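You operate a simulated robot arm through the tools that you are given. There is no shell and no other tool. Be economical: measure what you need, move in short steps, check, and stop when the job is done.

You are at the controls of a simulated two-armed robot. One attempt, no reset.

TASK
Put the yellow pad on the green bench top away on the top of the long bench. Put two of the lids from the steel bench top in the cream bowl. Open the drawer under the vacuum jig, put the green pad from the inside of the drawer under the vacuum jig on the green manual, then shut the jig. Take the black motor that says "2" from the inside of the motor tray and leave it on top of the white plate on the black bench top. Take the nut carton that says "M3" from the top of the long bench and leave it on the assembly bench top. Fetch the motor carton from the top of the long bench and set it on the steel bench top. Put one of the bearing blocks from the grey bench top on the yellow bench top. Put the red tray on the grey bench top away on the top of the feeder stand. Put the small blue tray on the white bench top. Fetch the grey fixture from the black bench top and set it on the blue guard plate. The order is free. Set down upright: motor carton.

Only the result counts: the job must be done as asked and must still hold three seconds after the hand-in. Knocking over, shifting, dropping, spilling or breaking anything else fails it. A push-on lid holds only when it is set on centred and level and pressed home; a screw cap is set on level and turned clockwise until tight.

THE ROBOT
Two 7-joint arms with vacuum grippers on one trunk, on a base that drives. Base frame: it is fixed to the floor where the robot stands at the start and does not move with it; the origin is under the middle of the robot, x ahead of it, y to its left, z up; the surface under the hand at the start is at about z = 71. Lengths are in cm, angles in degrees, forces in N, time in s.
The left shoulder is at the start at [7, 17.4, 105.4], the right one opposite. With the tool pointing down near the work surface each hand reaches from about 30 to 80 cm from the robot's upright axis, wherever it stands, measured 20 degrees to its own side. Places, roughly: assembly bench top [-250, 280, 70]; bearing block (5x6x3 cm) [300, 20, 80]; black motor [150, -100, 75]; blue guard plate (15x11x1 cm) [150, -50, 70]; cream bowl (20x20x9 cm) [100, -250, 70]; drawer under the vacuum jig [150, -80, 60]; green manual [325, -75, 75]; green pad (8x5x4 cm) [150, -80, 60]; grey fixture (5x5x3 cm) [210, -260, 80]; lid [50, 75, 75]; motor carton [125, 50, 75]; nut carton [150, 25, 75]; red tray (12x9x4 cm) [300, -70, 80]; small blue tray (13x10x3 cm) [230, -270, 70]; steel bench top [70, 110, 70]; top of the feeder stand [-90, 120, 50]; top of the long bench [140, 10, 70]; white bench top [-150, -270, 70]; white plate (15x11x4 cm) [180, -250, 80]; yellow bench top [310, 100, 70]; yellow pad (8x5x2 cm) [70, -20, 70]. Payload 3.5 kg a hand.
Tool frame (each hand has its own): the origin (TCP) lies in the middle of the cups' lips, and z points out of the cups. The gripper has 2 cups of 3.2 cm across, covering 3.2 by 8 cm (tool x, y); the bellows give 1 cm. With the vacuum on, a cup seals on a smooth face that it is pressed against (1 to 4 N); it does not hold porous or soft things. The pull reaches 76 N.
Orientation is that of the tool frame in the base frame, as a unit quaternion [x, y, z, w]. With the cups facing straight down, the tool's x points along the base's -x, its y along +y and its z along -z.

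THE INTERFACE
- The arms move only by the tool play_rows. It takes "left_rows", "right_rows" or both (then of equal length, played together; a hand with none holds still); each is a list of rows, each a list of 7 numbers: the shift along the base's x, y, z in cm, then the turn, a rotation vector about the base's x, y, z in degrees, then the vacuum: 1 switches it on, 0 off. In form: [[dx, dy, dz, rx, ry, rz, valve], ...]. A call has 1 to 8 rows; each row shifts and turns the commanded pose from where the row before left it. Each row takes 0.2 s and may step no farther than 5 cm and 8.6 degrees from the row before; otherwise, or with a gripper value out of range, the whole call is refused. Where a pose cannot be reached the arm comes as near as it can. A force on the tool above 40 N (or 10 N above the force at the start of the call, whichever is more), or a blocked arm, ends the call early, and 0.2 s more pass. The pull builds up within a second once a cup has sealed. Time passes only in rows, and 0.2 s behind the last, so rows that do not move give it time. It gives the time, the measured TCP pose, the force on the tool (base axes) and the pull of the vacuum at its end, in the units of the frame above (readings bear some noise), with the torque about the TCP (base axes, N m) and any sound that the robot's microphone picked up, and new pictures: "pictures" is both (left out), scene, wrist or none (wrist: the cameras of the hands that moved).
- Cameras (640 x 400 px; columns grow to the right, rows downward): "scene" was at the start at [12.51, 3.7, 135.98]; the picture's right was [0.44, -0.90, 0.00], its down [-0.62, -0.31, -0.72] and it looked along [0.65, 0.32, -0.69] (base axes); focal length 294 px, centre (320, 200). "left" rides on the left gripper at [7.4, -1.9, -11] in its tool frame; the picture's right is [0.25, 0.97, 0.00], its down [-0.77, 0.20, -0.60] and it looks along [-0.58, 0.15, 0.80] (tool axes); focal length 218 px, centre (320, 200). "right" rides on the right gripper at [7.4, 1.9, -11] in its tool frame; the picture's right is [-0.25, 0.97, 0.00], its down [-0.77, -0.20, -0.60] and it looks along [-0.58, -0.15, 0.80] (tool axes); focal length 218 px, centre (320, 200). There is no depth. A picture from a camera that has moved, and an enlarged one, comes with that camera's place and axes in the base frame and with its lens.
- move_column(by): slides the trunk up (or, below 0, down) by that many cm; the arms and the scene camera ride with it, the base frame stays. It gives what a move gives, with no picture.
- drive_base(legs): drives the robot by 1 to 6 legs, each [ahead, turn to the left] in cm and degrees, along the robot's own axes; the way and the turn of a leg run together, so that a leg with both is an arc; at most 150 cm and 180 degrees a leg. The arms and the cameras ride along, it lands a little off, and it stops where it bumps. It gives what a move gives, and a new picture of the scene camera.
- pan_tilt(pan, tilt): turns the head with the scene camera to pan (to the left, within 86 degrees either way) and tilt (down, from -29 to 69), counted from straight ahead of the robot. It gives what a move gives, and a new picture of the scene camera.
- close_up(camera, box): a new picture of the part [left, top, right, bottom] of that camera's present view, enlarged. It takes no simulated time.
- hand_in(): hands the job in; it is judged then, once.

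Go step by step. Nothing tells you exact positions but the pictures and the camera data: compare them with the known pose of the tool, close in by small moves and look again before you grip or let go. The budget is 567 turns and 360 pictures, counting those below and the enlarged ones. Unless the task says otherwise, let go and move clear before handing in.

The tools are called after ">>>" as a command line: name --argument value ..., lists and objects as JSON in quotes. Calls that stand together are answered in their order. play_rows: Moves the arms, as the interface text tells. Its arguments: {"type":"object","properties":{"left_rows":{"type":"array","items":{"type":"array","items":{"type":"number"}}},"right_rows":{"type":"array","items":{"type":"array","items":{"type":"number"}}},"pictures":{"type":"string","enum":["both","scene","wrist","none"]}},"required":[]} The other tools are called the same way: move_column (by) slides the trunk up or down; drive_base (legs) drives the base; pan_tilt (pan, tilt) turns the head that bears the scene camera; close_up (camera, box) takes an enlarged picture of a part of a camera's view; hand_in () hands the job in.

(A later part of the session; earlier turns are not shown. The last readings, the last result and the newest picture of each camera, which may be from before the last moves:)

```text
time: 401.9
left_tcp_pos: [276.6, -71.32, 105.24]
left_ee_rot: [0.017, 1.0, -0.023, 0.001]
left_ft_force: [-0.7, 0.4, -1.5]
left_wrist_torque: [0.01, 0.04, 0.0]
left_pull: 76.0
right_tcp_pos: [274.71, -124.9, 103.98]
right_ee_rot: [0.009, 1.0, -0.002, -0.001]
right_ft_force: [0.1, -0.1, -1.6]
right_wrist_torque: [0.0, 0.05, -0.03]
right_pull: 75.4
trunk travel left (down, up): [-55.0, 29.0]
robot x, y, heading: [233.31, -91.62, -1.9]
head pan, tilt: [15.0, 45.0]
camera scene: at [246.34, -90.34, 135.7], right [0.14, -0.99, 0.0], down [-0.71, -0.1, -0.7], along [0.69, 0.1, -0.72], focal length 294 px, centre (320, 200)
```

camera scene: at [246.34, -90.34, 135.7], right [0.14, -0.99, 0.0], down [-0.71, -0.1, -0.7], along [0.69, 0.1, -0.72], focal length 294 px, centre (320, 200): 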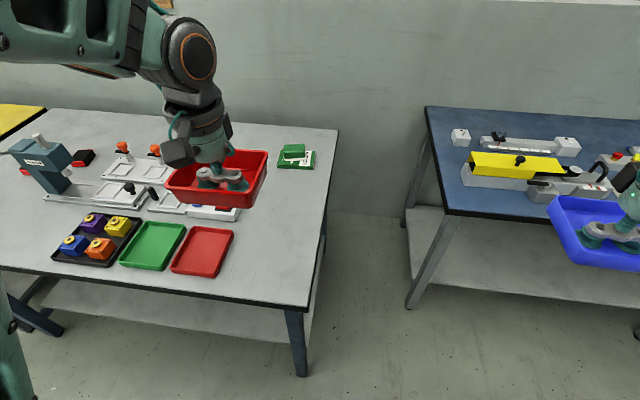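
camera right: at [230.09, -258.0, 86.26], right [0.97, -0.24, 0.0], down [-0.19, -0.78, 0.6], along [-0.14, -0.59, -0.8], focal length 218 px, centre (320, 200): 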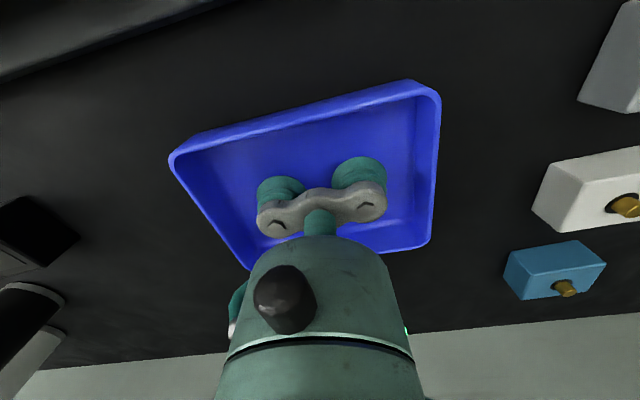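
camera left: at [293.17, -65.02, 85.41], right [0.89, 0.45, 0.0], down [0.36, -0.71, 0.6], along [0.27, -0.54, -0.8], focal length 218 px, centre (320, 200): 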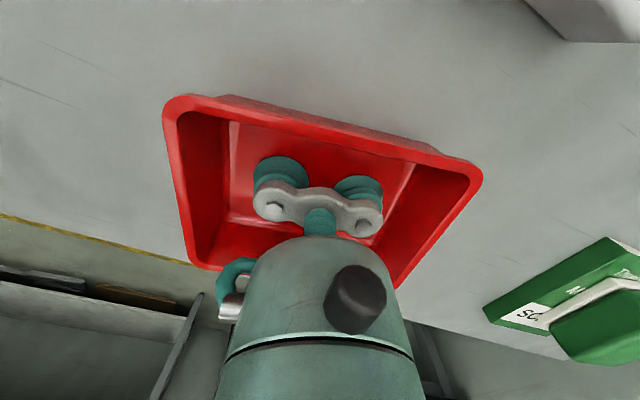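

Both trays are held. I level the left one and drive south out of the aisle, then west along the corridor.

>>> play_rows --left_rows '[[0, -0.5, 0, 2.6, 0, 0, 1], [0, 0, 0, 0, 0, 0, 1]]' --pictures "none"

>>> drive_base --legs '[[0, -88], [80, 0], [0, -90], [120, 0]]'

>>> pan_tilt --pan 0 --tilt 35

```text
time: 402.4
left_tcp_pos: [277.21, -71.5, 104.53]
left_ee_rot: [0.013, 1.0, 0.001, -0.007]
left_ft_force: [-1.0, -0.1, -0.5]
left_wrist_torque: [-0.01, -0.01, 0.04]
left_pull: 75.6
left hand out of reach, approached as far as the arm can: row 1
right_tcp_pos: [274.7, -124.95, 103.96]
right_ee_rot: [0.009, 1.0, -0.001, -0.001]
right_ft_force: [0.7, -0.9, -2.1]
right_wrist_torque: [-0.03, 0.0, 0.03]
right_pull: 76.0
trunk travel left (down, up): [-55.0, 29.0]
robot x, y, heading: [232.99, -91.78, -2.0]
head pan, tilt: [15.0, 45.0]
```

```text
time: 420.0
left_tcp_pos: [69.01, -191.33, 104.78]
left_ee_rot: [1.0, -0.008, 0.003, 0.002]
left_ft_force: [0.0, 0.5, -1.6]
left_wrist_torque: [0.02, -0.02, -0.02]
left_pull: 75.7
right_tcp_pos: [70.59, -137.97, 103.97]
right_ee_rot: [1.0, 0.0, 0.001, -0.001]
right_ft_force: [0.4, 0.2, -1.6]
right_wrist_torque: [-0.02, 0.02, 0.01]
right_pull: 75.1
trunk travel left (down, up): [-55.0, 29.0]
robot x, y, heading: [112.63, -170.73, 178.8]
head pan, tilt: [15.0, 45.0]
camera scene: at [99.78, -171.76, 135.77], right [-0.15, 0.99, 0.0], down [0.7, 0.11, -0.7], along [-0.69, -0.11, -0.71], focal length 294 px, centre (320, 200)
```

scene: 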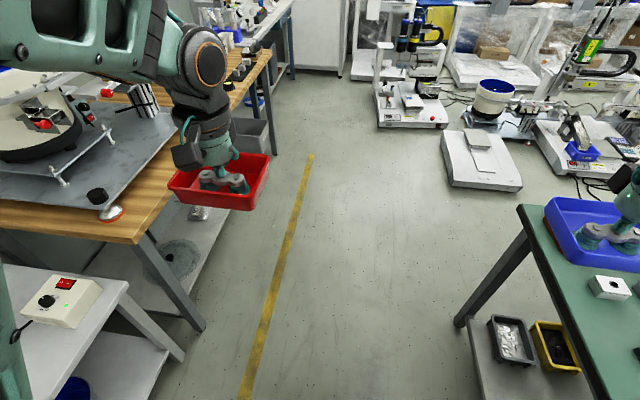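

```text
time: 420.8
left_tcp_pos: [68.96, -191.39, 104.79]
left_ee_rot: [1.0, -0.008, 0.003, 0.001]
left_ft_force: [0.1, -0.8, -0.6]
left_wrist_torque: [-0.02, 0.01, 0.02]
left_pull: 75.4
right_tcp_pos: [70.66, -138.01, 104.03]
right_ee_rot: [1.0, -0.001, 0.001, 0.0]
right_ft_force: [0.0, 0.2, -1.1]
right_wrist_torque: [0.03, -0.01, -0.02]
right_pull: 75.4
trunk travel left (down, up): [-55.0, 29.0]
robot x, y, heading: [112.48, -170.51, 178.9]
head pan, tilt: [0.0, 35.0]
camera scene: at [99.01, -170.39, 137.3], right [0.02, 1.0, 0.0], down [0.57, -0.01, -0.82], along [-0.82, 0.01, -0.57], focal length 294 px, centre (320, 200)
```

scene: 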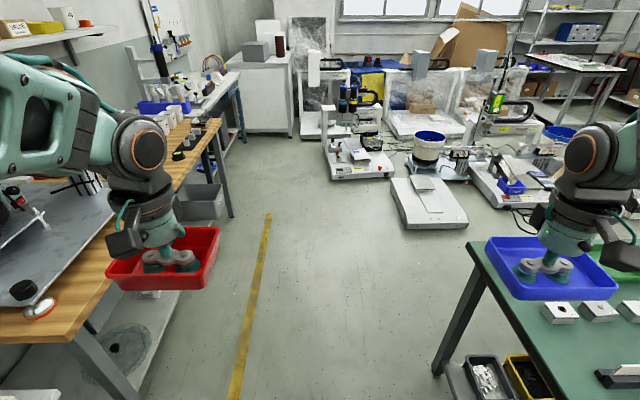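

I continue west toward the white bench.

>>> drive_base --legs '[[0, 5], [130, 0], [75, 0]]'

>>> pan_tilt --pan 60 --tilt 35

```text
time: 431.5
left_tcp_pos: [-134.35, -213.71, 104.78]
left_ee_rot: [0.999, 0.052, 0.002, 0.001]
left_ft_force: [-0.1, -0.7, -0.7]
left_wrist_torque: [0.01, -0.03, 0.04]
left_pull: 75.4
right_tcp_pos: [-139.11, -160.59, 104.06]
right_ee_rot: [0.998, 0.059, 0.002, -0.001]
right_ft_force: [-0.5, -0.4, -1.2]
right_wrist_torque: [0.0, 0.02, 0.01]
right_pull: 75.4
trunk travel left (down, up): [-55.0, 29.0]
robot x, y, heading: [-93.68, -188.08, -174.2]
head pan, tilt: [0.0, 35.0]
camera scene: at [-107.04, -189.28, 137.3], right [-0.1, 0.99, 0.0], down [0.57, 0.06, -0.82], along [-0.81, -0.08, -0.57], focal length 294 px, centre (320, 200)
```

scene: 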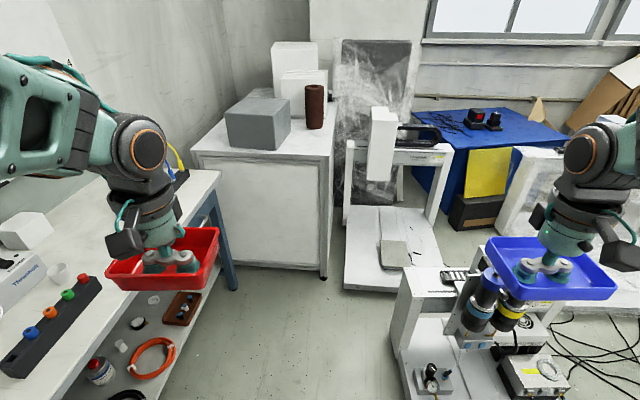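

```text
time: 432.8
left_tcp_pos: [-134.22, -213.73, 104.8]
left_ee_rot: [0.999, 0.052, 0.002, 0.0]
left_ft_force: [-0.1, 0.4, -0.9]
left_wrist_torque: [-0.03, 0.03, -0.01]
left_pull: 75.1
right_tcp_pos: [-139.02, -160.54, 103.89]
right_ee_rot: [0.998, 0.059, 0.001, -0.001]
right_ft_force: [-0.4, -0.2, 0.0]
right_wrist_torque: [0.0, -0.01, -0.01]
right_pull: 75.6
trunk travel left (down, up): [-55.0, 29.0]
robot x, y, heading: [-93.7, -187.56, -174.4]
head pan, tilt: [60.0, 35.0]
camera scene: at [-101.88, -196.41, 137.3], right [-0.91, 0.41, 0.0], down [0.24, 0.52, -0.82], along [-0.34, -0.75, -0.57], focal length 294 px, centre (320, 200)
```

scene: 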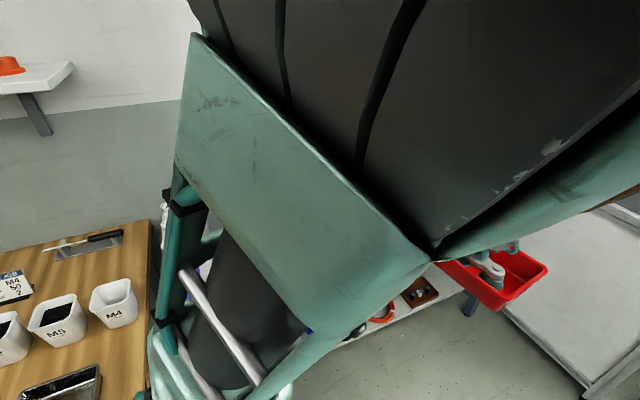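

I turn to face the white bench and look at it.

>>> drive_base --legs '[[20, 0], [0, 84]]'

>>> pan_tilt --pan -15 --tilt 40

```text
time: 438.1
left_tcp_pos: [-90.93, -232.7, 104.86]
left_ee_rot: [0.698, 0.716, 0.002, -0.002]
left_ft_force: [0.1, -0.2, 0.1]
left_wrist_torque: [0.04, -0.04, -0.04]
left_pull: 75.7
right_tcp_pos: [-144.31, -233.48, 103.94]
right_ee_rot: [0.692, 0.722, 0.0, -0.001]
right_ft_force: [-0.1, -0.2, -1.9]
right_wrist_torque: [-0.01, -0.01, 0.0]
right_pull: 75.6
trunk travel left (down, up): [-55.0, 29.0]
robot x, y, heading: [-113.61, -190.11, -88.4]
head pan, tilt: [60.0, 35.0]
camera scene: at [-105.57, -199.13, 137.3], right [-0.48, -0.88, 0.0], down [-0.5, 0.27, -0.82], along [0.72, -0.39, -0.57], focal length 294 px, centre (320, 200)
```

scene: 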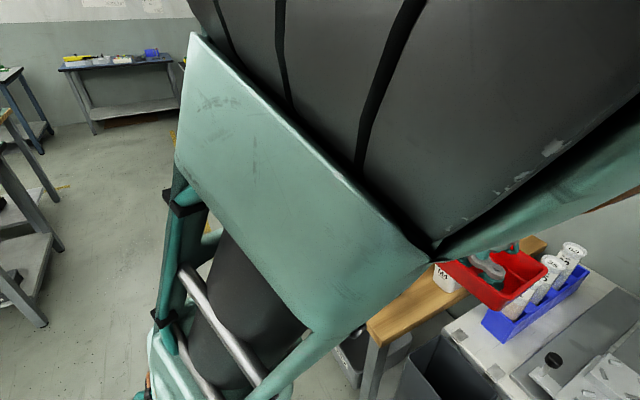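

```text
time: 439.6
left_tcp_pos: [-90.98, -232.78, 104.72]
left_ee_rot: [0.698, 0.716, 0.001, -0.001]
left_ft_force: [-0.4, -0.3, -1.0]
left_wrist_torque: [0.03, -0.02, -0.03]
left_pull: 75.4
right_tcp_pos: [-144.43, -233.3, 103.92]
right_ee_rot: [0.692, 0.722, 0.0, -0.001]
right_ft_force: [0.4, -0.7, -1.3]
right_wrist_torque: [0.03, -0.02, -0.03]
right_pull: 75.3
trunk travel left (down, up): [-55.0, 29.0]
robot x, y, heading: [-113.57, -190.06, -88.8]
head pan, tilt: [-15.0, 40.0]
camera scene: at [-115.31, -203.17, 136.55], right [-0.97, 0.23, 0.0], down [0.15, 0.62, -0.77], along [-0.18, -0.74, -0.64], focal length 294 px, centre (320, 200)
```

scene: 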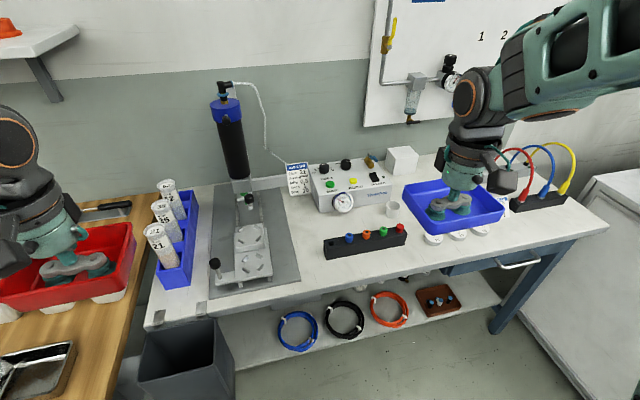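

Let me see the bench area below with the right wrist camera.

>>> close_up --camera "right" --box '[0, 0, 640, 400]'

```text
1.00 times, centred on (320, 200) of right (not enlarged: the box is as wide or as high as the picture)
camera zoom: at [-142.8, -225.97, 114.89], right [0.98, -0.21, 0.0], down [-0.17, -0.78, 0.6], along [-0.13, -0.59, -0.8], focal length 218 px, centre (320, 200)
```

zoom: 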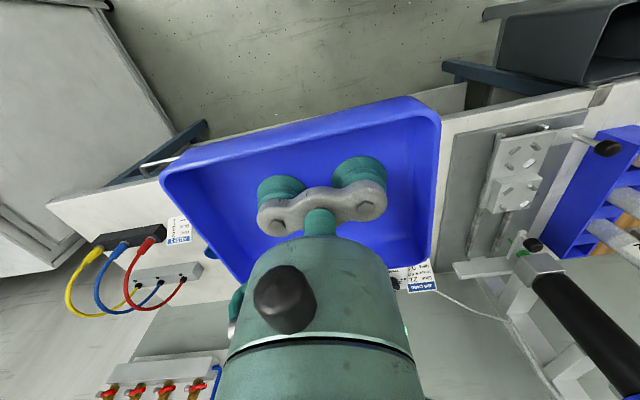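

The tray hides the spot. I shift the tray left/back for a look.

>>> play_rows --right_rows '[[4, 1, 0, 0, 0, 0, 1], [4, 1, 0, 0, 0, 0, 1], [4, 1, 0, 0, 0, 0, 1], [4, 0, 0, 0, 0, 0, 1]]' --pictures "scene"

```text
time: 440.6
left_tcp_pos: [-90.65, -232.77, 104.78]
left_ee_rot: [0.698, 0.717, 0.001, -0.002]
left_ft_force: [0.8, -1.2, -0.6]
left_wrist_torque: [0.01, 0.04, 0.0]
left_pull: 75.6
right_tcp_pos: [-129.66, -233.69, 102.91]
right_ee_rot: [0.698, 0.716, 0.017, 0.01]
right_ft_force: [-0.5, -0.6, -1.7]
right_wrist_torque: [0.02, 0.01, 0.01]
right_pull: 75.9
right hand out of reach, approached as far as the arm can: row 2, 3, 4
trunk travel left (down, up): [-55.0, 29.0]
robot x, y, heading: [-113.73, -189.76, -88.9]
head pan, tilt: [-15.0, 40.0]
camera scene: at [-115.06, -203.16, 136.58], right [-0.97, 0.24, 0.0], down [0.15, 0.62, -0.77], along [-0.18, -0.75, -0.64], focal length 294 px, centre (320, 200)
```

scene: 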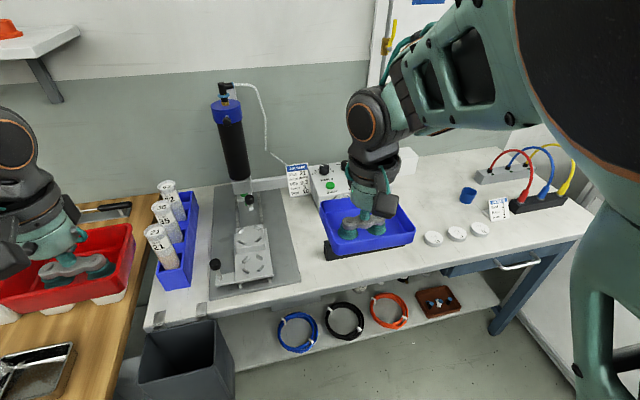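

There is a free area around (-168, -266). I return the right hand and shift the base 35 cm to the west.

>>> play_rows --right_rows '[[-3, 0, 0, 0, 0, 0, 1], [-4, 0, 0, 0, 0, 0, 1], [-4, 0, 0, 0, 0, 0, 1], [-4, 0, 0.5, 0, 0, 0, 1], [-1, 0, 0.5, 0, 0, 0, 1]]' --pictures "none"

>>> drive_base --legs '[[8, 0], [0, -90], [35, 0], [0, 90]]'

```text
time: 441.8
left_tcp_pos: [-91.0, -232.72, 104.89]
left_ee_rot: [0.699, 0.715, 0.002, -0.002]
left_ft_force: [0.0, -0.5, -1.0]
left_wrist_torque: [-0.01, 0.05, 0.0]
left_pull: 75.4
right_tcp_pos: [-145.65, -233.63, 103.67]
right_ee_rot: [0.692, 0.722, 0.0, -0.001]
right_ft_force: [0.9, -0.3, -1.3]
right_wrist_torque: [-0.02, 0.03, -0.04]
right_pull: 75.8
trunk travel left (down, up): [-55.0, 29.0]
robot x, y, heading: [-113.65, -190.01, -88.8]
head pan, tilt: [-15.0, 40.0]
```

```text
time: 452.3
left_tcp_pos: [-126.55, -242.72, 104.81]
left_ee_rot: [0.701, 0.713, 0.002, -0.002]
left_ft_force: [0.4, -0.1, -0.7]
left_wrist_torque: [0.0, -0.02, 0.05]
left_pull: 75.6
right_tcp_pos: [-180.99, -242.95, 103.59]
right_ee_rot: [0.696, 0.718, 0.0, 0.0]
right_ft_force: [0.6, -1.4, -1.6]
right_wrist_torque: [0.02, 0.03, 0.03]
right_pull: 75.1
trunk travel left (down, up): [-55.0, 29.0]
robot x, y, heading: [-148.42, -199.84, -89.5]
head pan, tilt: [-15.0, 40.0]
camera scene: at [-150.4, -212.81, 136.55], right [-0.97, 0.24, 0.0], down [0.16, 0.62, -0.77], along [-0.19, -0.74, -0.64], focal length 294 px, centre (320, 200)
```

scene: 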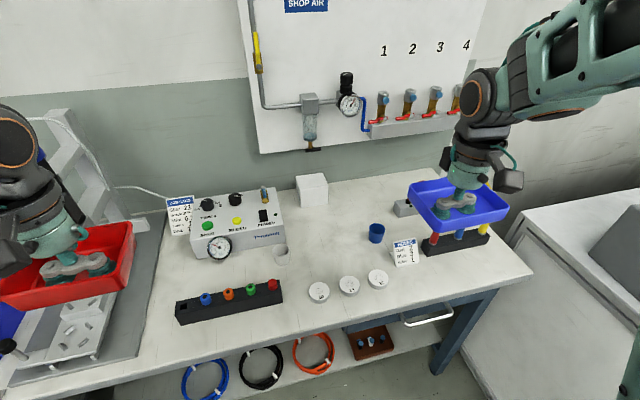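

Clear spot at (-167, -267.5) between the cups, caps and cube. I move the blue tray over it.

>>> play_rows --right_rows '[[2.3, -4, 0, 0, 0, 0, 1], [2.3, -4, 0, 0, 0, 0, 1], [2.3, -4, 0, 0, 0, 0, 1], [2.3, -4, 0, 0, 0, 0, 1], [2.4, -4, -1, 0, 0, 0, 1], [2.4, -4, -2, 0, 0, 0, 1], [0, -0.5, -4, 0, 0, 0, 1], [0, 0, -4, 0, 0, 0, 1]]'

```text
refused: row 6 steps farther than a row can; nothing moved
```

>>> play_rows --right_rows '[[2.3, -4, 0, 0, 0, 0, 1], [2.3, -4, 0, 0, 0, 0, 1], [2.3, -4, 0, 0, 0, 0, 1], [2.3, -4, 0, 0, 0, 0, 1], [2.4, -4, -1, 0, 0, 0, 1], [2.4, -4, -1, 0, 0, 0, 1], [0, -0.5, -4, 0, 0, 0, 1], [0, 0, -4, 0, 0, 0, 1]]'

```text
time: 454.1
left_tcp_pos: [-126.39, -242.77, 104.81]
left_ee_rot: [0.701, 0.713, 0.0, -0.003]
left_ft_force: [-0.1, 0.2, -0.7]
left_wrist_torque: [0.01, -0.02, 0.04]
left_pull: 75.6
right_tcp_pos: [-167.05, -267.68, 93.56]
right_ee_rot: [0.696, 0.718, 0.001, 0.0]
right_ft_force: [0.3, 0.3, -2.1]
right_wrist_torque: [-0.01, -0.02, 0.0]
right_pull: 75.4
trunk travel left (down, up): [-55.0, 29.0]
robot x, y, heading: [-147.95, -199.3, -89.2]
head pan, tilt: [-15.0, 40.0]
camera scene: at [-150.4, -212.94, 136.53], right [-0.97, 0.25, 0.0], down [0.16, 0.62, -0.77], along [-0.19, -0.74, -0.64], focal length 294 px, centre (320, 200)
camera right: at [-165.37, -260.38, 104.38], right [0.97, -0.22, 0.0], down [-0.18, -0.78, 0.6], along [-0.14, -0.59, -0.8], focal length 218 px, centre (320, 200)
```

scene: 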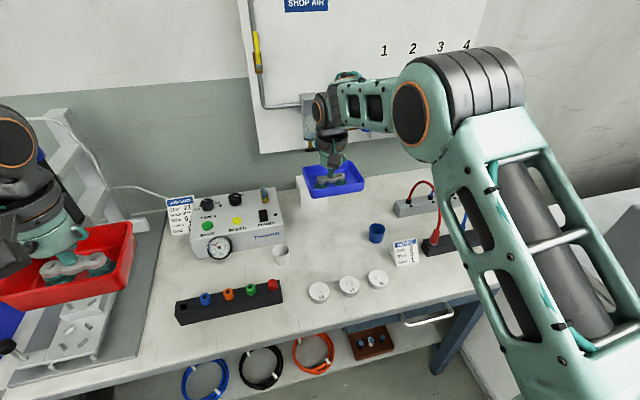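
right: 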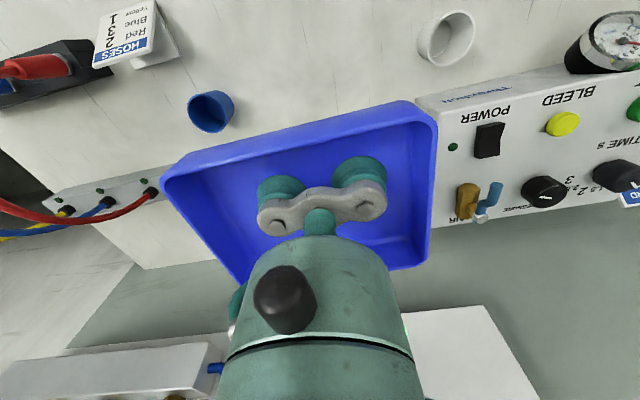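

Clearances look fine with a 0.7 cm shift. I lower the tray.

>>> play_rows --right_rows '[[-0.7, 0, -4, 0, 0, 0, 1], [0, 0, -4, 0, 0, 0, 1], [0, 0, -4, 0, 0, 0, 1], [0, 0, -4, 0, 0, 0, 1], [0, 0, -2, 0, 0, 0, 1], [0, 0, -0.6, 0, 0, 0, 1], [0, 0, 0, 0, 0, 0, 1]]'

```text
time: 455.7
left_tcp_pos: [-126.36, -242.61, 104.83]
left_ee_rot: [0.701, 0.713, 0.001, -0.003]
left_ft_force: [-0.2, -0.4, -0.3]
left_wrist_torque: [-0.03, 0.0, -0.03]
left_pull: 75.5
right_tcp_pos: [-167.85, -267.48, 74.9]
right_ee_rot: [0.696, 0.718, 0.0, -0.001]
right_ft_force: [-1.2, -0.5, -1.2]
right_wrist_torque: [0.0, -0.02, -0.01]
right_pull: 75.1
trunk travel left (down, up): [-55.0, 29.0]
robot x, y, heading: [-148.45, -199.32, -89.1]
head pan, tilt: [-15.0, 40.0]
camera scene: at [-150.41, -212.81, 136.55], right [-0.97, 0.24, 0.0], down [0.16, 0.62, -0.77], along [-0.19, -0.74, -0.64], focal length 294 px, centre (320, 200)
camera right: at [-166.07, -260.14, 85.92], right [0.97, -0.22, 0.0], down [-0.18, -0.78, 0.6], along [-0.14, -0.59, -0.8], focal length 218 px, centre (320, 200)
```

scene: 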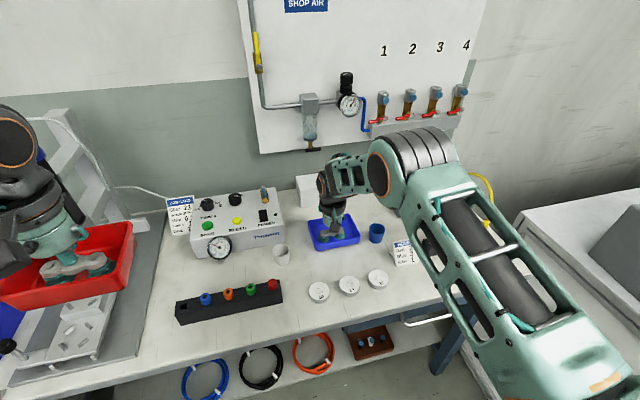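
right: 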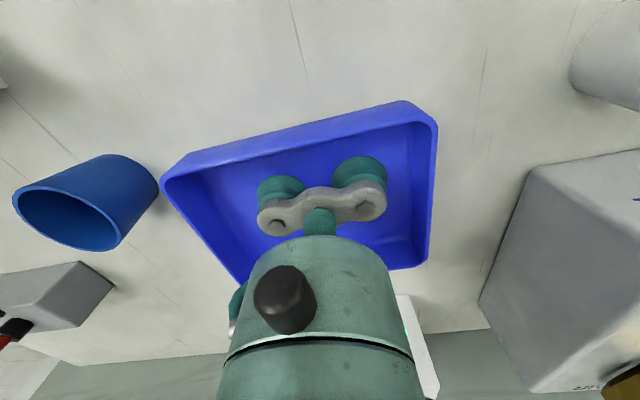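

Good. I lower the last bit and release.

>>> play_rows --right_rows '[[0, 0, -0.5, 0, 0, 0, 1], [0, 0, -0.4, 0, 0, 0, 1], [0, 0, -0.3, 0, 0, 0, 1], [0, 0, -0.3, 0, 0, 0, 1], [0, 0, 0, 0, 0, 0, 1]]' --pictures "none"

```text
time: 456.9
left_tcp_pos: [-126.35, -242.27, 104.96]
left_ee_rot: [0.701, 0.713, -0.002, -0.002]
left_ft_force: [0.5, -0.3, -1.1]
left_wrist_torque: [0.04, -0.01, -0.01]
left_pull: 75.7
right_tcp_pos: [-167.82, -267.48, 74.31]
right_ee_rot: [0.696, 0.718, -0.005, 0.004]
right_ft_force: [0.7, 7.7, 14.8]
right_wrist_torque: [0.43, 0.0, 0.05]
right_pull: 75.8
trunk travel left (down, up): [-55.0, 29.0]
robot x, y, heading: [-148.41, -199.63, -89.3]
head pan, tilt: [-15.0, 40.0]
stopped in row 5 (right hand): the force on the tool passed its limit at 42 N (the readings are from after the stop); the commanded pose is now the measured one
```

>>> play_rows --right_rows '[[0, 0, 0, 0, 0, 0, 0], [0, 0, 0, 0, 0, 0, 0], [0, 0, 0, 0, 0, 0, 0], [0, 0, 0, 0, 0, 0, 0], [0, 0, 1, 0, 0, 0, 0], [0, 0, 3, 0, 0, 0, 0], [0, 0, 4.5, 0, 0, 0, 0], [0, 0, 4.5, 0, 0, 0, 0]]' --pictures "wrist"

```text
time: 458.7
left_tcp_pos: [-126.42, -242.62, 104.94]
left_ee_rot: [0.701, 0.714, 0.0, -0.003]
left_ft_force: [-0.7, -0.6, -1.3]
left_wrist_torque: [-0.02, -0.04, -0.02]
left_pull: 75.5
right_tcp_pos: [-167.81, -267.6, 86.92]
right_ee_rot: [0.696, 0.718, -0.003, 0.002]
right_ft_force: [-0.3, 0.2, 0.6]
right_wrist_torque: [0.04, 0.02, -0.02]
right_pull: 0.0
trunk travel left (down, up): [-55.0, 29.0]
robot x, y, heading: [-148.44, -199.51, -89.1]
head pan, tilt: [-15.0, 40.0]
camera right: at [-166.15, -260.22, 97.71], right [0.97, -0.22, 0.0], down [-0.18, -0.77, 0.61], along [-0.14, -0.6, -0.79], focal length 218 px, centre (320, 200)
```

right: 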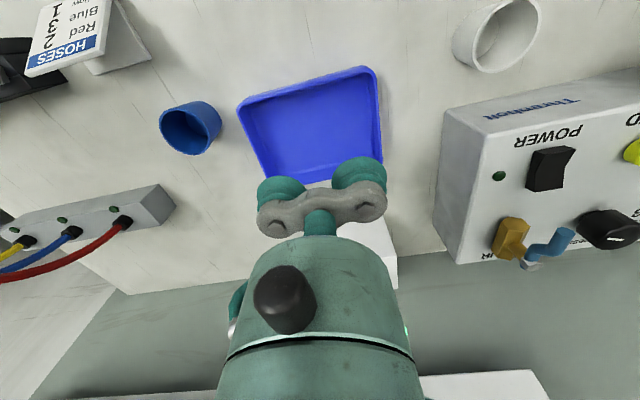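

The blue tray is placed. I retract the right hand and head for the feeder stand with the red tray.

>>> play_rows --right_rows '[[0, 0, 4.5, 0, 0, 0, 0], [0, 0, 4.5, 0, 0, 0, 0], [-1, 2, 4, 0, 0, 0, 0], [-2, 4, 2, 0, 0, 0, 0], [-2, 4, 1, 0, 0, 0, 0], [-2, 4, 1, 0, 0, 0, 0], [0, 4, 0, 0, 0, 0, 0], [0, 4, 0, 0, 0, 0, 0]]' --pictures "none"

>>> drive_base --legs '[[-8, 0], [0, 90], [137, 0], [0, 90]]'

>>> pan_tilt --pan 0 --tilt 35

```text
time: 460.5
left_tcp_pos: [-126.35, -242.45, 104.99]
left_ee_rot: [0.7, 0.714, -0.001, -0.003]
left_ft_force: [0.3, 0.9, -0.6]
left_wrist_torque: [-0.04, 0.0, -0.04]
left_pull: 75.1
right_tcp_pos: [-174.79, -245.58, 103.84]
right_ee_rot: [0.697, 0.717, -0.004, 0.003]
right_ft_force: [0.1, 0.2, 0.4]
right_wrist_torque: [-0.02, 0.03, 0.01]
right_pull: 0.0
trunk travel left (down, up): [-55.0, 29.0]
robot x, y, heading: [-148.74, -199.34, -89.3]
head pan, tilt: [-15.0, 40.0]
```

```text
time: 475.8
left_tcp_pos: [-33.33, -145.7, 104.89]
left_ee_rot: [0.718, -0.696, 0.003, 0.001]
left_ft_force: [1.0, 0.5, -1.4]
left_wrist_torque: [0.01, 0.01, -0.01]
left_pull: 75.6
right_tcp_pos: [15.03, -141.95, 103.77]
right_ee_rot: [0.723, -0.691, -0.001, -0.003]
right_ft_force: [-0.3, 0.5, 0.4]
right_wrist_torque: [-0.01, 0.02, 0.0]
right_pull: 0.2
trunk travel left (down, up): [-55.0, 29.0]
robot x, y, heading: [-10.98, -188.78, 91.7]
head pan, tilt: [-15.0, 40.0]
camera scene: at [-8.68, -175.09, 136.54], right [0.97, -0.23, 0.0], down [-0.15, -0.63, -0.77], along [0.18, 0.75, -0.64], focal length 294 px, centre (320, 200)
```

scene: 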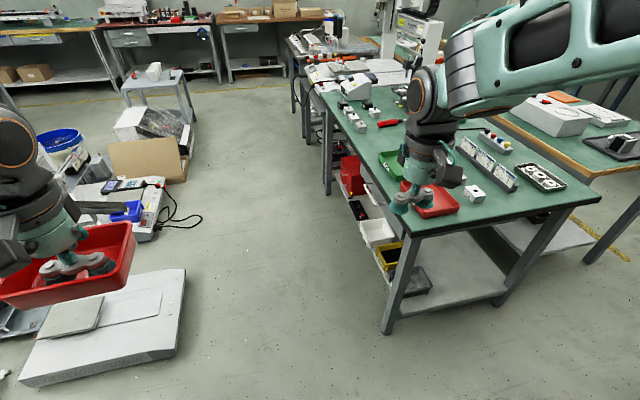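

```text
time: 476.5
left_tcp_pos: [-33.34, -145.76, 104.89]
left_ee_rot: [0.718, -0.696, 0.003, 0.001]
left_ft_force: [-0.3, -0.1, -1.9]
left_wrist_torque: [0.01, 0.04, -0.03]
left_pull: 75.8
right_tcp_pos: [15.07, -141.97, 103.84]
right_ee_rot: [0.722, -0.692, -0.002, -0.004]
right_ft_force: [-1.1, 1.0, 0.0]
right_wrist_torque: [0.02, 0.05, -0.02]
right_pull: 0.0
trunk travel left (down, up): [-55.0, 29.0]
robot x, y, heading: [-10.64, -188.67, 91.6]
head pan, tilt: [0.0, 35.0]
camera scene: at [-10.88, -174.56, 137.3], right [1.0, 0.03, 0.0], down [0.02, -0.57, -0.82], along [-0.02, 0.82, -0.57], focal length 294 px, centre (320, 200)
```

scene: 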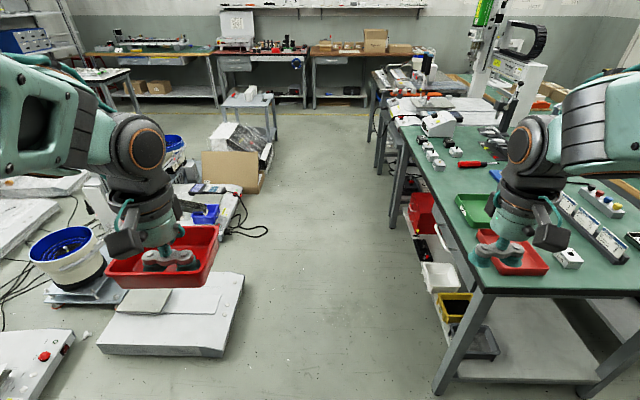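

The corridor ahead is clear; the feeder stand is the small grey table ahead-left. I drive north.

>>> drive_base --legs '[[0, -2], [150, 0], [70, 0]]'

>>> pan_tilt --pan 20 --tilt 35

```text
time: 487.8
left_tcp_pos: [-38.91, 74.17, 104.88]
left_ee_rot: [0.722, -0.692, 0.003, 0.001]
left_ft_force: [-0.5, 0.2, -0.9]
left_wrist_torque: [0.02, 0.02, -0.03]
left_pull: 75.9
right_tcp_pos: [9.26, 78.5, 103.75]
right_ee_rot: [0.726, -0.687, -0.003, -0.004]
right_ft_force: [0.3, -1.0, 0.0]
right_wrist_torque: [0.01, 0.02, 0.0]
right_pull: 0.1
trunk travel left (down, up): [-55.0, 29.0]
robot x, y, heading: [-15.86, 31.93, 92.3]
head pan, tilt: [0.0, 35.0]
camera scene: at [-16.18, 45.5, 137.3], right [1.0, 0.04, 0.0], down [0.02, -0.57, -0.82], along [-0.03, 0.82, -0.57], focal length 294 px, centre (320, 200)
```

scene: 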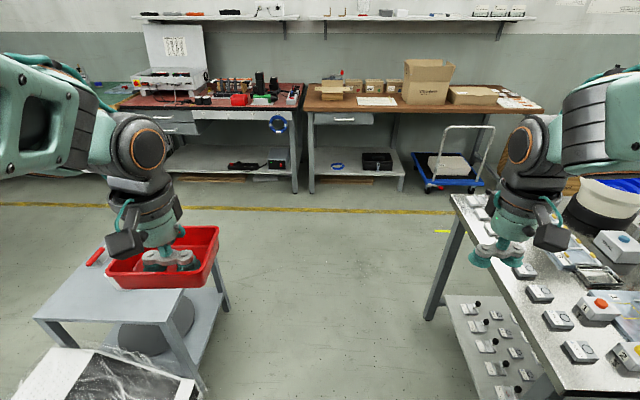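

```text
time: 488.6
left_tcp_pos: [-38.94, 74.13, 104.8]
left_ee_rot: [0.722, -0.692, 0.002, -0.001]
left_ft_force: [-0.5, -0.4, -1.1]
left_wrist_torque: [0.0, -0.01, -0.03]
left_pull: 75.7
right_tcp_pos: [9.44, 78.33, 103.85]
right_ee_rot: [0.727, -0.687, -0.003, -0.003]
right_ft_force: [0.2, 0.6, 0.2]
right_wrist_torque: [0.02, 0.0, -0.01]
right_pull: 0.1
trunk travel left (down, up): [-55.0, 29.0]
robot x, y, heading: [-15.82, 31.5, 92.3]
head pan, tilt: [20.0, 35.0]
camera scene: at [-19.16, 44.82, 137.3], right [0.93, 0.38, 0.0], down [0.22, -0.53, -0.82], along [-0.31, 0.76, -0.57], focal length 294 px, centre (320, 200)
```

scene: 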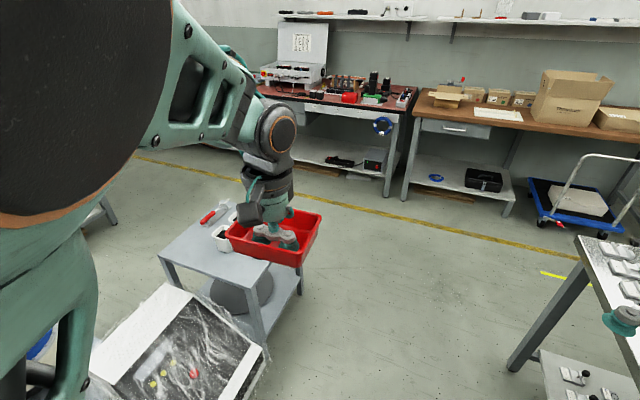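

The feeder stand top spans about x -112…-68, y 99…130, with some tools at the back-left. I drive up beside it and turn to face it.

>>> drive_base --legs '[[95, 0], [0, 88]]'

>>> pan_tilt --pan 10 --tilt 50

```text
time: 497.2
left_tcp_pos: [-62.02, 102.5, 104.86]
left_ee_rot: [1.0, 0.004, 0.002, -0.002]
left_ft_force: [-0.8, 0.6, -2.1]
left_wrist_torque: [-0.01, -0.04, 0.03]
left_pull: 75.8
right_tcp_pos: [-64.6, 151.11, 103.66]
right_ee_rot: [1.0, 0.01, -0.004, 0.0]
right_ft_force: [0.5, 0.1, 0.1]
right_wrist_torque: [-0.02, -0.03, -0.01]
right_pull: 0.0
trunk travel left (down, up): [-55.0, 29.0]
robot x, y, heading: [-18.9, 124.33, -179.5]
head pan, tilt: [20.0, 35.0]
camera scene: at [-31.92, 121.2, 137.3], right [-0.35, 0.94, 0.0], down [0.54, 0.2, -0.82], along [-0.77, -0.28, -0.57], focal length 294 px, centre (320, 200)
```

scene: 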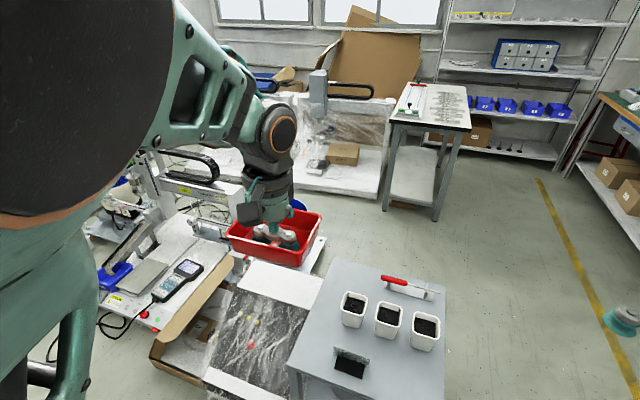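

```text
time: 498.0
left_tcp_pos: [-62.04, 102.5, 104.7]
left_ee_rot: [1.0, 0.004, 0.005, -0.002]
left_ft_force: [0.2, -0.8, -0.4]
left_wrist_torque: [0.03, 0.01, 0.03]
left_pull: 75.9
right_tcp_pos: [-64.59, 150.94, 103.73]
right_ee_rot: [1.0, 0.011, -0.004, 0.0]
right_ft_force: [0.1, 0.7, -0.1]
right_wrist_torque: [-0.02, 0.0, -0.01]
right_pull: 0.1
trunk travel left (down, up): [-55.0, 29.0]
robot x, y, heading: [-18.43, 124.02, -179.7]
head pan, tilt: [10.0, 50.0]
camera scene: at [-31.73, 122.13, 136.25], right [-0.25, 0.97, 0.0], down [0.65, 0.17, -0.74], along [-0.72, -0.19, -0.67], focal length 294 px, centre (320, 200)
```

scene: 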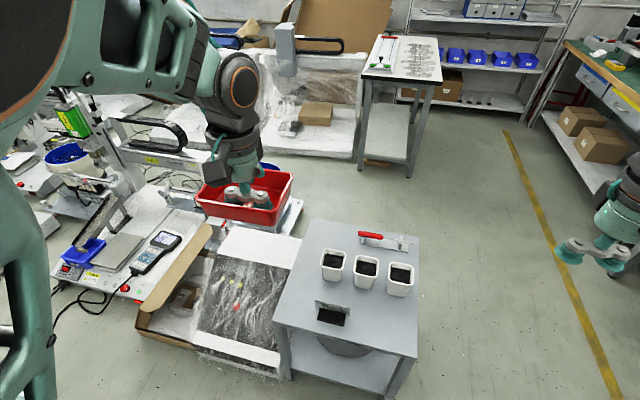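

The stand top is at z≈50; there is a free area at its front right around (-75.5, 130). I lower the trunk and bring the red tray above it.

>>> move_column --by -20

>>> play_rows --left_rows '[[0, 4.5, 0, 0, 0, 0, 1], [-1, 4.5, 0, 0, 0, 0, 1], [-2, 4.5, 0, 0, 0, 0, 1], [-2.5, 4, 0, 0, 0, 0, 1], [-3, 4, 0, 0, 0, 0, 1], [-2.5, 4, 0, 0, 0, 0, 1], [-2.5, 2, -2, 0, 0, 0, 1], [0, 0, -4, 0, 0, 0, 1]]' --right_rows '[[0, 3, 0, 0, 0, 0, 0], [0, 3, 0, 0, 0, 0, 0], [0, 3, 0, 0, 0, 0, 0], [0, 3, 0, 0, 0, 0, 0], [0, 0, 0, 0, 0, 0, 0], [0, 0, 0, 0, 0, 0, 0], [0, 0, 0, 0, 0, 0, 0], [0, 0, 0, 0, 0, 0, 0]]'

```text
time: 500.2
left_tcp_pos: [-61.9, 102.52, 84.74]
left_ee_rot: [1.0, 0.004, 0.004, -0.002]
left_ft_force: [-0.5, 0.3, -1.4]
left_wrist_torque: [-0.02, 0.02, -0.03]
left_pull: 75.5
right_tcp_pos: [-64.63, 151.03, 83.89]
right_ee_rot: [1.0, 0.01, -0.004, 0.0]
right_ft_force: [0.4, 0.7, 0.5]
right_wrist_torque: [0.0, -0.02, -0.05]
right_pull: 0.0
trunk travel left (down, up): [-35.0, 49.0]
robot x, y, heading: [-18.94, 124.36, -180.0]
head pan, tilt: [10.0, 50.0]
```

```text
time: 502.2
left_tcp_pos: [-77.56, 127.52, 80.73]
left_ee_rot: [0.999, 0.029, 0.0, -0.034]
left_ft_force: [0.3, 0.6, -0.1]
left_wrist_torque: [0.02, -0.02, 0.0]
left_pull: 75.7
left hand out of reach, approached as far as the arm can: row 1
right_tcp_pos: [-64.55, 162.83, 83.77]
right_ee_rot: [1.0, 0.01, -0.003, 0.0]
right_ft_force: [-0.2, 0.1, 0.0]
right_wrist_torque: [-0.02, 0.02, 0.02]
right_pull: 0.0
trunk travel left (down, up): [-35.0, 49.0]
robot x, y, heading: [-18.52, 124.81, -179.6]
head pan, tilt: [10.0, 50.0]
stopped in row 8 (left hand): the arm was blocked; the commanded pose is now the measured one
camera scene: at [-31.26, 122.84, 115.12], right [-0.18, 0.98, 0.0], down [0.75, 0.14, -0.64], along [-0.63, -0.11, -0.77], focal length 294 px, centre (320, 200)
camera right: at [-57.12, 161.07, 94.56], right [-0.23, -0.97, 0.0], down [-0.77, 0.18, 0.61], along [-0.59, 0.14, -0.79], focal length 218 px, centre (320, 200)
camera left: at [-70.23, 129.0, 91.9], right [0.31, -0.95, -0.06], down [-0.76, -0.29, 0.59], along [-0.57, -0.13, -0.81], focal length 218 px, centre (320, 200)
```

scene: 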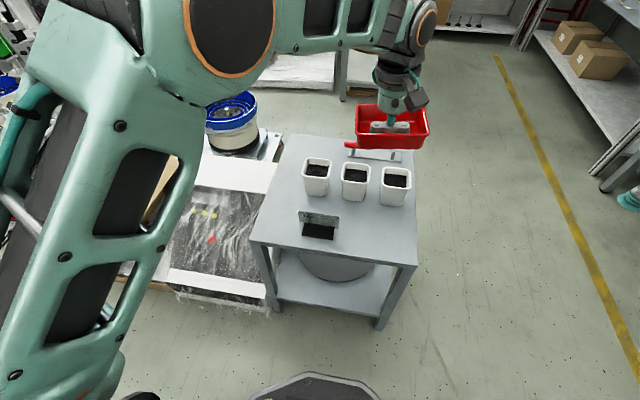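
right: 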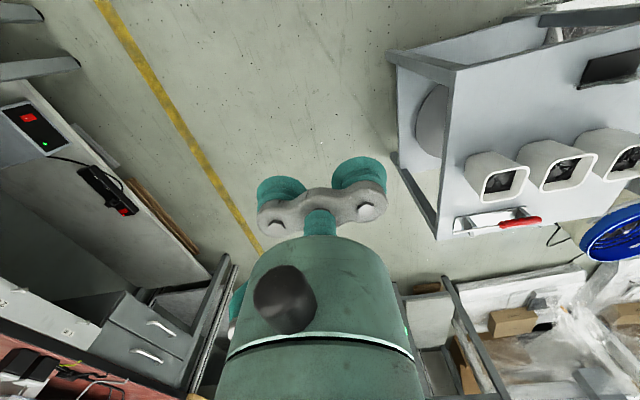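
left: 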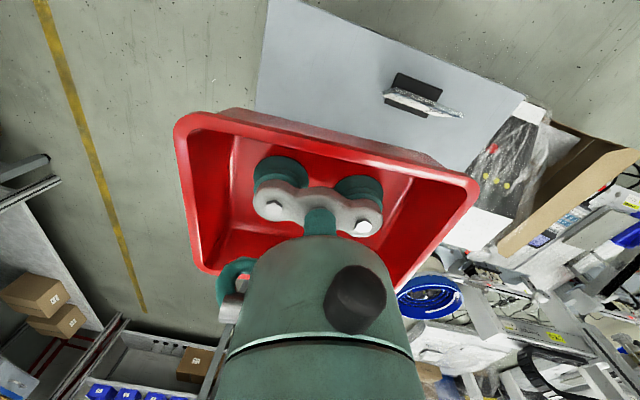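

The left arm is cramped reaching across. I pull it back to its own side, level it, and shift the base 22 cm north instead.

>>> play_rows --left_rows '[[2, -3, 0, 0, 0, 0, 1], [2, -4, 1, -1.3, 0, 0, 1], [2, -4, 1, -1.3, 0, 0, 1], [2, -4, 1, -1.3, 0, -2, 1], [2, -4, 1, 0, 0, -1.5, 1], [2, -3, 0, 0, 0, 0, 1], [0, 0, 0, 0, 0, 0, 1]]' --pictures "none"

>>> drive_base --legs '[[0, -90], [24, 0], [0, 90]]'

```text
time: 503.8
left_tcp_pos: [-65.37, 105.64, 84.7]
left_ee_rot: [1.0, -0.003, 0.0, 0.002]
left_ft_force: [-0.2, -0.5, -1.2]
left_wrist_torque: [-0.01, -0.01, 0.03]
left_pull: 75.3
right_tcp_pos: [-64.58, 163.04, 83.74]
right_ee_rot: [1.0, 0.01, -0.004, 0.001]
right_ft_force: [0.4, 0.4, -0.8]
right_wrist_torque: [-0.02, -0.02, -0.01]
right_pull: 0.0
trunk travel left (down, up): [-35.0, 49.0]
robot x, y, heading: [-18.82, 124.27, -179.7]
head pan, tilt: [10.0, 50.0]
```

```text
time: 513.2
left_tcp_pos: [-65.44, 129.78, 84.69]
left_ee_rot: [1.0, -0.009, 0.0, 0.003]
left_ft_force: [1.3, -0.3, -0.5]
left_wrist_torque: [0.01, 0.0, 0.01]
left_pull: 75.3
right_tcp_pos: [-63.74, 187.02, 83.75]
right_ee_rot: [1.0, 0.004, -0.004, 0.0]
right_ft_force: [0.6, 0.2, 0.4]
right_wrist_torque: [0.0, 0.0, 0.04]
right_pull: 0.1
trunk travel left (down, up): [-35.0, 49.0]
robot x, y, heading: [-18.55, 148.08, 179.6]
head pan, tilt: [10.0, 50.0]
camera scene: at [-31.01, 146.52, 115.13], right [-0.17, 0.99, 0.0], down [0.76, 0.13, -0.64], along [-0.63, -0.11, -0.77], focal length 294 px, centre (320, 200)
```

scene: 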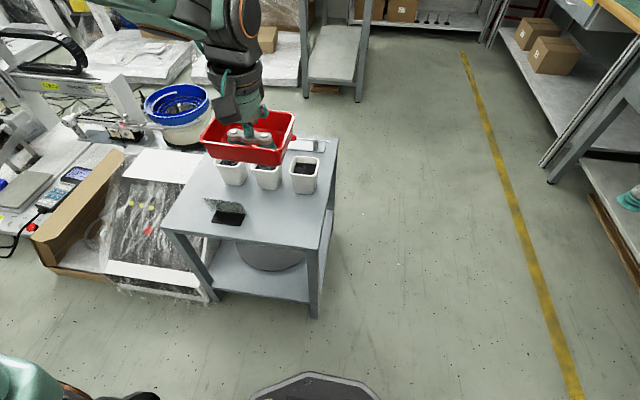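

Now the target is straight in the left hand's zone. I move over (-76, 130) and lower.

>>> play_rows --left_rows '[[-3.5, 0, 0, 0, 0, 0, 1], [-3.5, 0, 0, 0, 0, 0, 1], [-3, 0, -2, 0, 0, 0, 1], [0, 0, -4.5, 0, 0, 0, 1], [0, 0, -4.5, 0, 0, 0, 1], [0, 0, -4.5, 0, 0, 0, 1], [0, 0, -4, 0, 0, 0, 1]]'

```text
time: 514.8
left_tcp_pos: [-75.51, 129.63, 65.13]
left_ee_rot: [1.0, -0.01, 0.0, 0.003]
left_ft_force: [0.2, -0.4, -0.3]
left_wrist_torque: [0.0, -0.07, 0.02]
left_pull: 75.4
right_tcp_pos: [-63.78, 187.1, 83.8]
right_ee_rot: [1.0, 0.004, -0.004, 0.0]
right_ft_force: [0.1, -0.7, 0.3]
right_wrist_torque: [0.01, 0.01, 0.0]
right_pull: 0.0
trunk travel left (down, up): [-35.0, 49.0]
robot x, y, heading: [-18.46, 147.94, 179.7]
head pan, tilt: [10.0, 50.0]
camera scene: at [-31.08, 146.52, 115.12], right [-0.17, 0.99, 0.0], down [0.76, 0.13, -0.64], along [-0.63, -0.11, -0.77], focal length 294 px, centre (320, 200)
camera left: at [-68.02, 131.43, 76.03], right [0.23, -0.97, 0.0], down [-0.77, -0.18, 0.61], along [-0.59, -0.15, -0.8], focal length 218 px, centre (320, 200)
```

scene: 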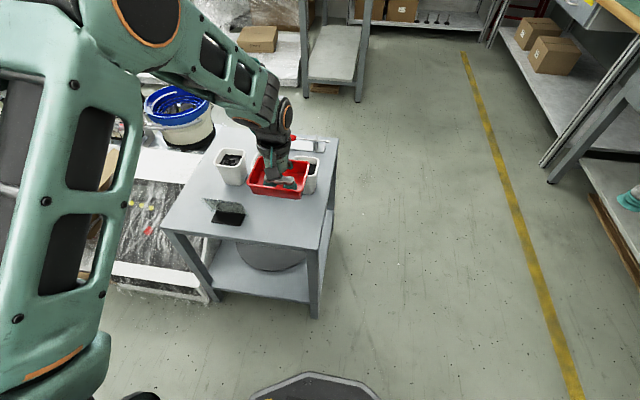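
left: 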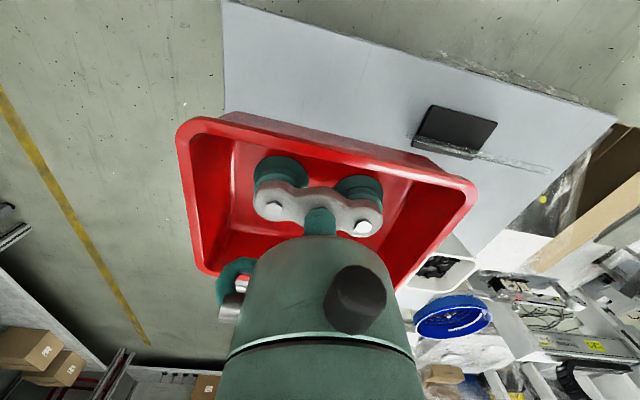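

Position is fine; I shift 0.7 cm away from the cups and lower.

>>> play_rows --left_rows '[[0.7, 0.2, -4, 0, 0, 0, 1], [0, 0, -4, 0, 0, 0, 1], [0, 0, -3, 0, 0, 0, 1], [0, 0, -1, 0, 0, 0, 1], [0, 0, -0.6, 0, 0, 0, 1], [0, 0, 0, 0, 0, 0, 1]]'

```text
time: 516.2
left_tcp_pos: [-74.95, 129.87, 52.59]
left_ee_rot: [1.0, -0.01, 0.0, 0.003]
left_ft_force: [0.4, -0.3, -0.4]
left_wrist_torque: [0.01, -0.01, -0.01]
left_pull: 76.0
right_tcp_pos: [-63.71, 187.01, 83.7]
right_ee_rot: [1.0, 0.003, -0.004, 0.0]
right_ft_force: [-0.5, -0.3, 0.8]
right_wrist_torque: [0.01, 0.01, -0.01]
right_pull: 0.0
trunk travel left (down, up): [-35.0, 49.0]
robot x, y, heading: [-18.68, 147.59, 179.4]
head pan, tilt: [10.0, 50.0]
camera scene: at [-31.0, 146.54, 115.13], right [-0.17, 0.99, 0.0], down [0.76, 0.13, -0.64], along [-0.63, -0.11, -0.77], focal length 294 px, centre (320, 200)
camera left: at [-67.31, 131.65, 63.59], right [0.23, -0.97, 0.0], down [-0.77, -0.18, 0.61], along [-0.59, -0.15, -0.8], focal length 218 px, centre (320, 200)
```

scene: 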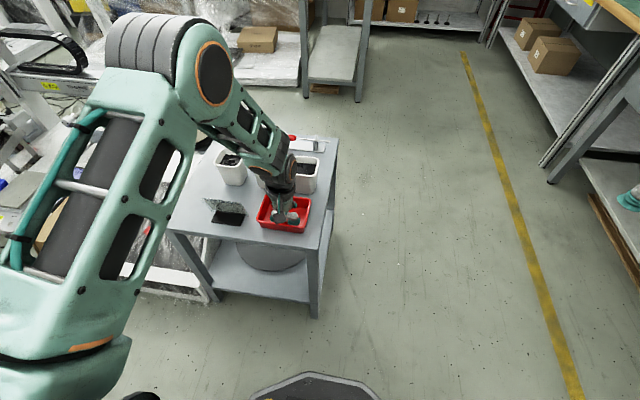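
left: 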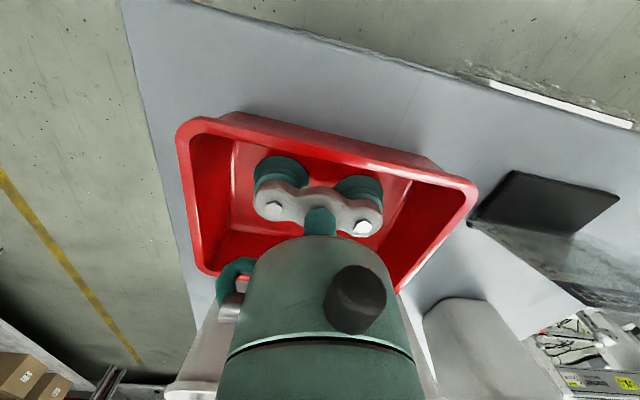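

Last bit down to contact.

>>> play_rows --left_rows '[[0, 0, -0.6, 0, 0, 0, 1], [0, 0, -0.5, 0, 0, 0, 1], [0, 0, -0.4, 0, 0, 0, 1], [0, 0, -0.4, 0, 0, 0, 1], [0, 0, 0, 0, 0, 0, 1]]' --pictures "none"

```text
time: 516.8
left_tcp_pos: [-74.81, 129.76, 52.32]
left_ee_rot: [1.0, -0.009, -0.005, 0.003]
left_ft_force: [12.7, 0.7, 25.1]
left_wrist_torque: [0.05, -0.27, -0.04]
left_pull: 75.4
right_tcp_pos: [-63.55, 186.96, 83.84]
right_ee_rot: [1.0, 0.004, -0.006, 0.0]
right_ft_force: [0.0, 0.9, 1.1]
right_wrist_torque: [0.0, 0.03, 0.0]
right_pull: 0.1
trunk travel left (down, up): [-35.0, 49.0]
robot x, y, heading: [-18.66, 147.49, 179.7]
head pan, tilt: [10.0, 50.0]
stopped in row 2 (left hand): the force on the tool passed its limit at 46 N (the readings are from after the stop); the commanded pose is now the measured one
```

Contact. I release and rise carefully.

>>> play_rows --left_rows '[[0, 0, 0, 0, 0, 0, 0], [0, 0, 0, 0, 0, 0, 0], [0, 0, 0, 0, 0, 0, 0], [0, 0, 0, 0, 0, 0, 0], [0, 0, 1, 0, 0, 0, 0], [0, 0, 3, 0, 0, 0, 0], [0, 0, 4.5, 0, 0, 0, 0], [0, 0, 4.5, 0, 0, 0, 0]]' --pictures "wrist"

```text
time: 518.6
left_tcp_pos: [-74.87, 129.91, 64.88]
left_ee_rot: [1.0, -0.01, -0.002, 0.003]
left_ft_force: [0.2, -0.4, -0.1]
left_wrist_torque: [-0.04, 0.03, -0.02]
left_pull: 0.1
right_tcp_pos: [-63.84, 187.05, 83.77]
right_ee_rot: [1.0, 0.005, -0.004, 0.0]
right_ft_force: [0.5, -0.9, 0.2]
right_wrist_torque: [-0.04, 0.03, -0.03]
right_pull: 0.1
trunk travel left (down, up): [-35.0, 49.0]
robot x, y, heading: [-18.3, 147.95, 179.5]
head pan, tilt: [10.0, 50.0]
camera left: at [-67.4, 131.66, 75.85], right [0.23, -0.97, 0.0], down [-0.77, -0.18, 0.61], along [-0.59, -0.15, -0.79], focal length 218 px, centre (320, 200)
```

left: 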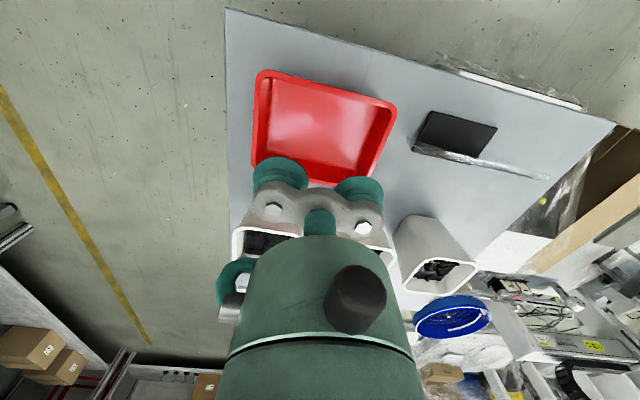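

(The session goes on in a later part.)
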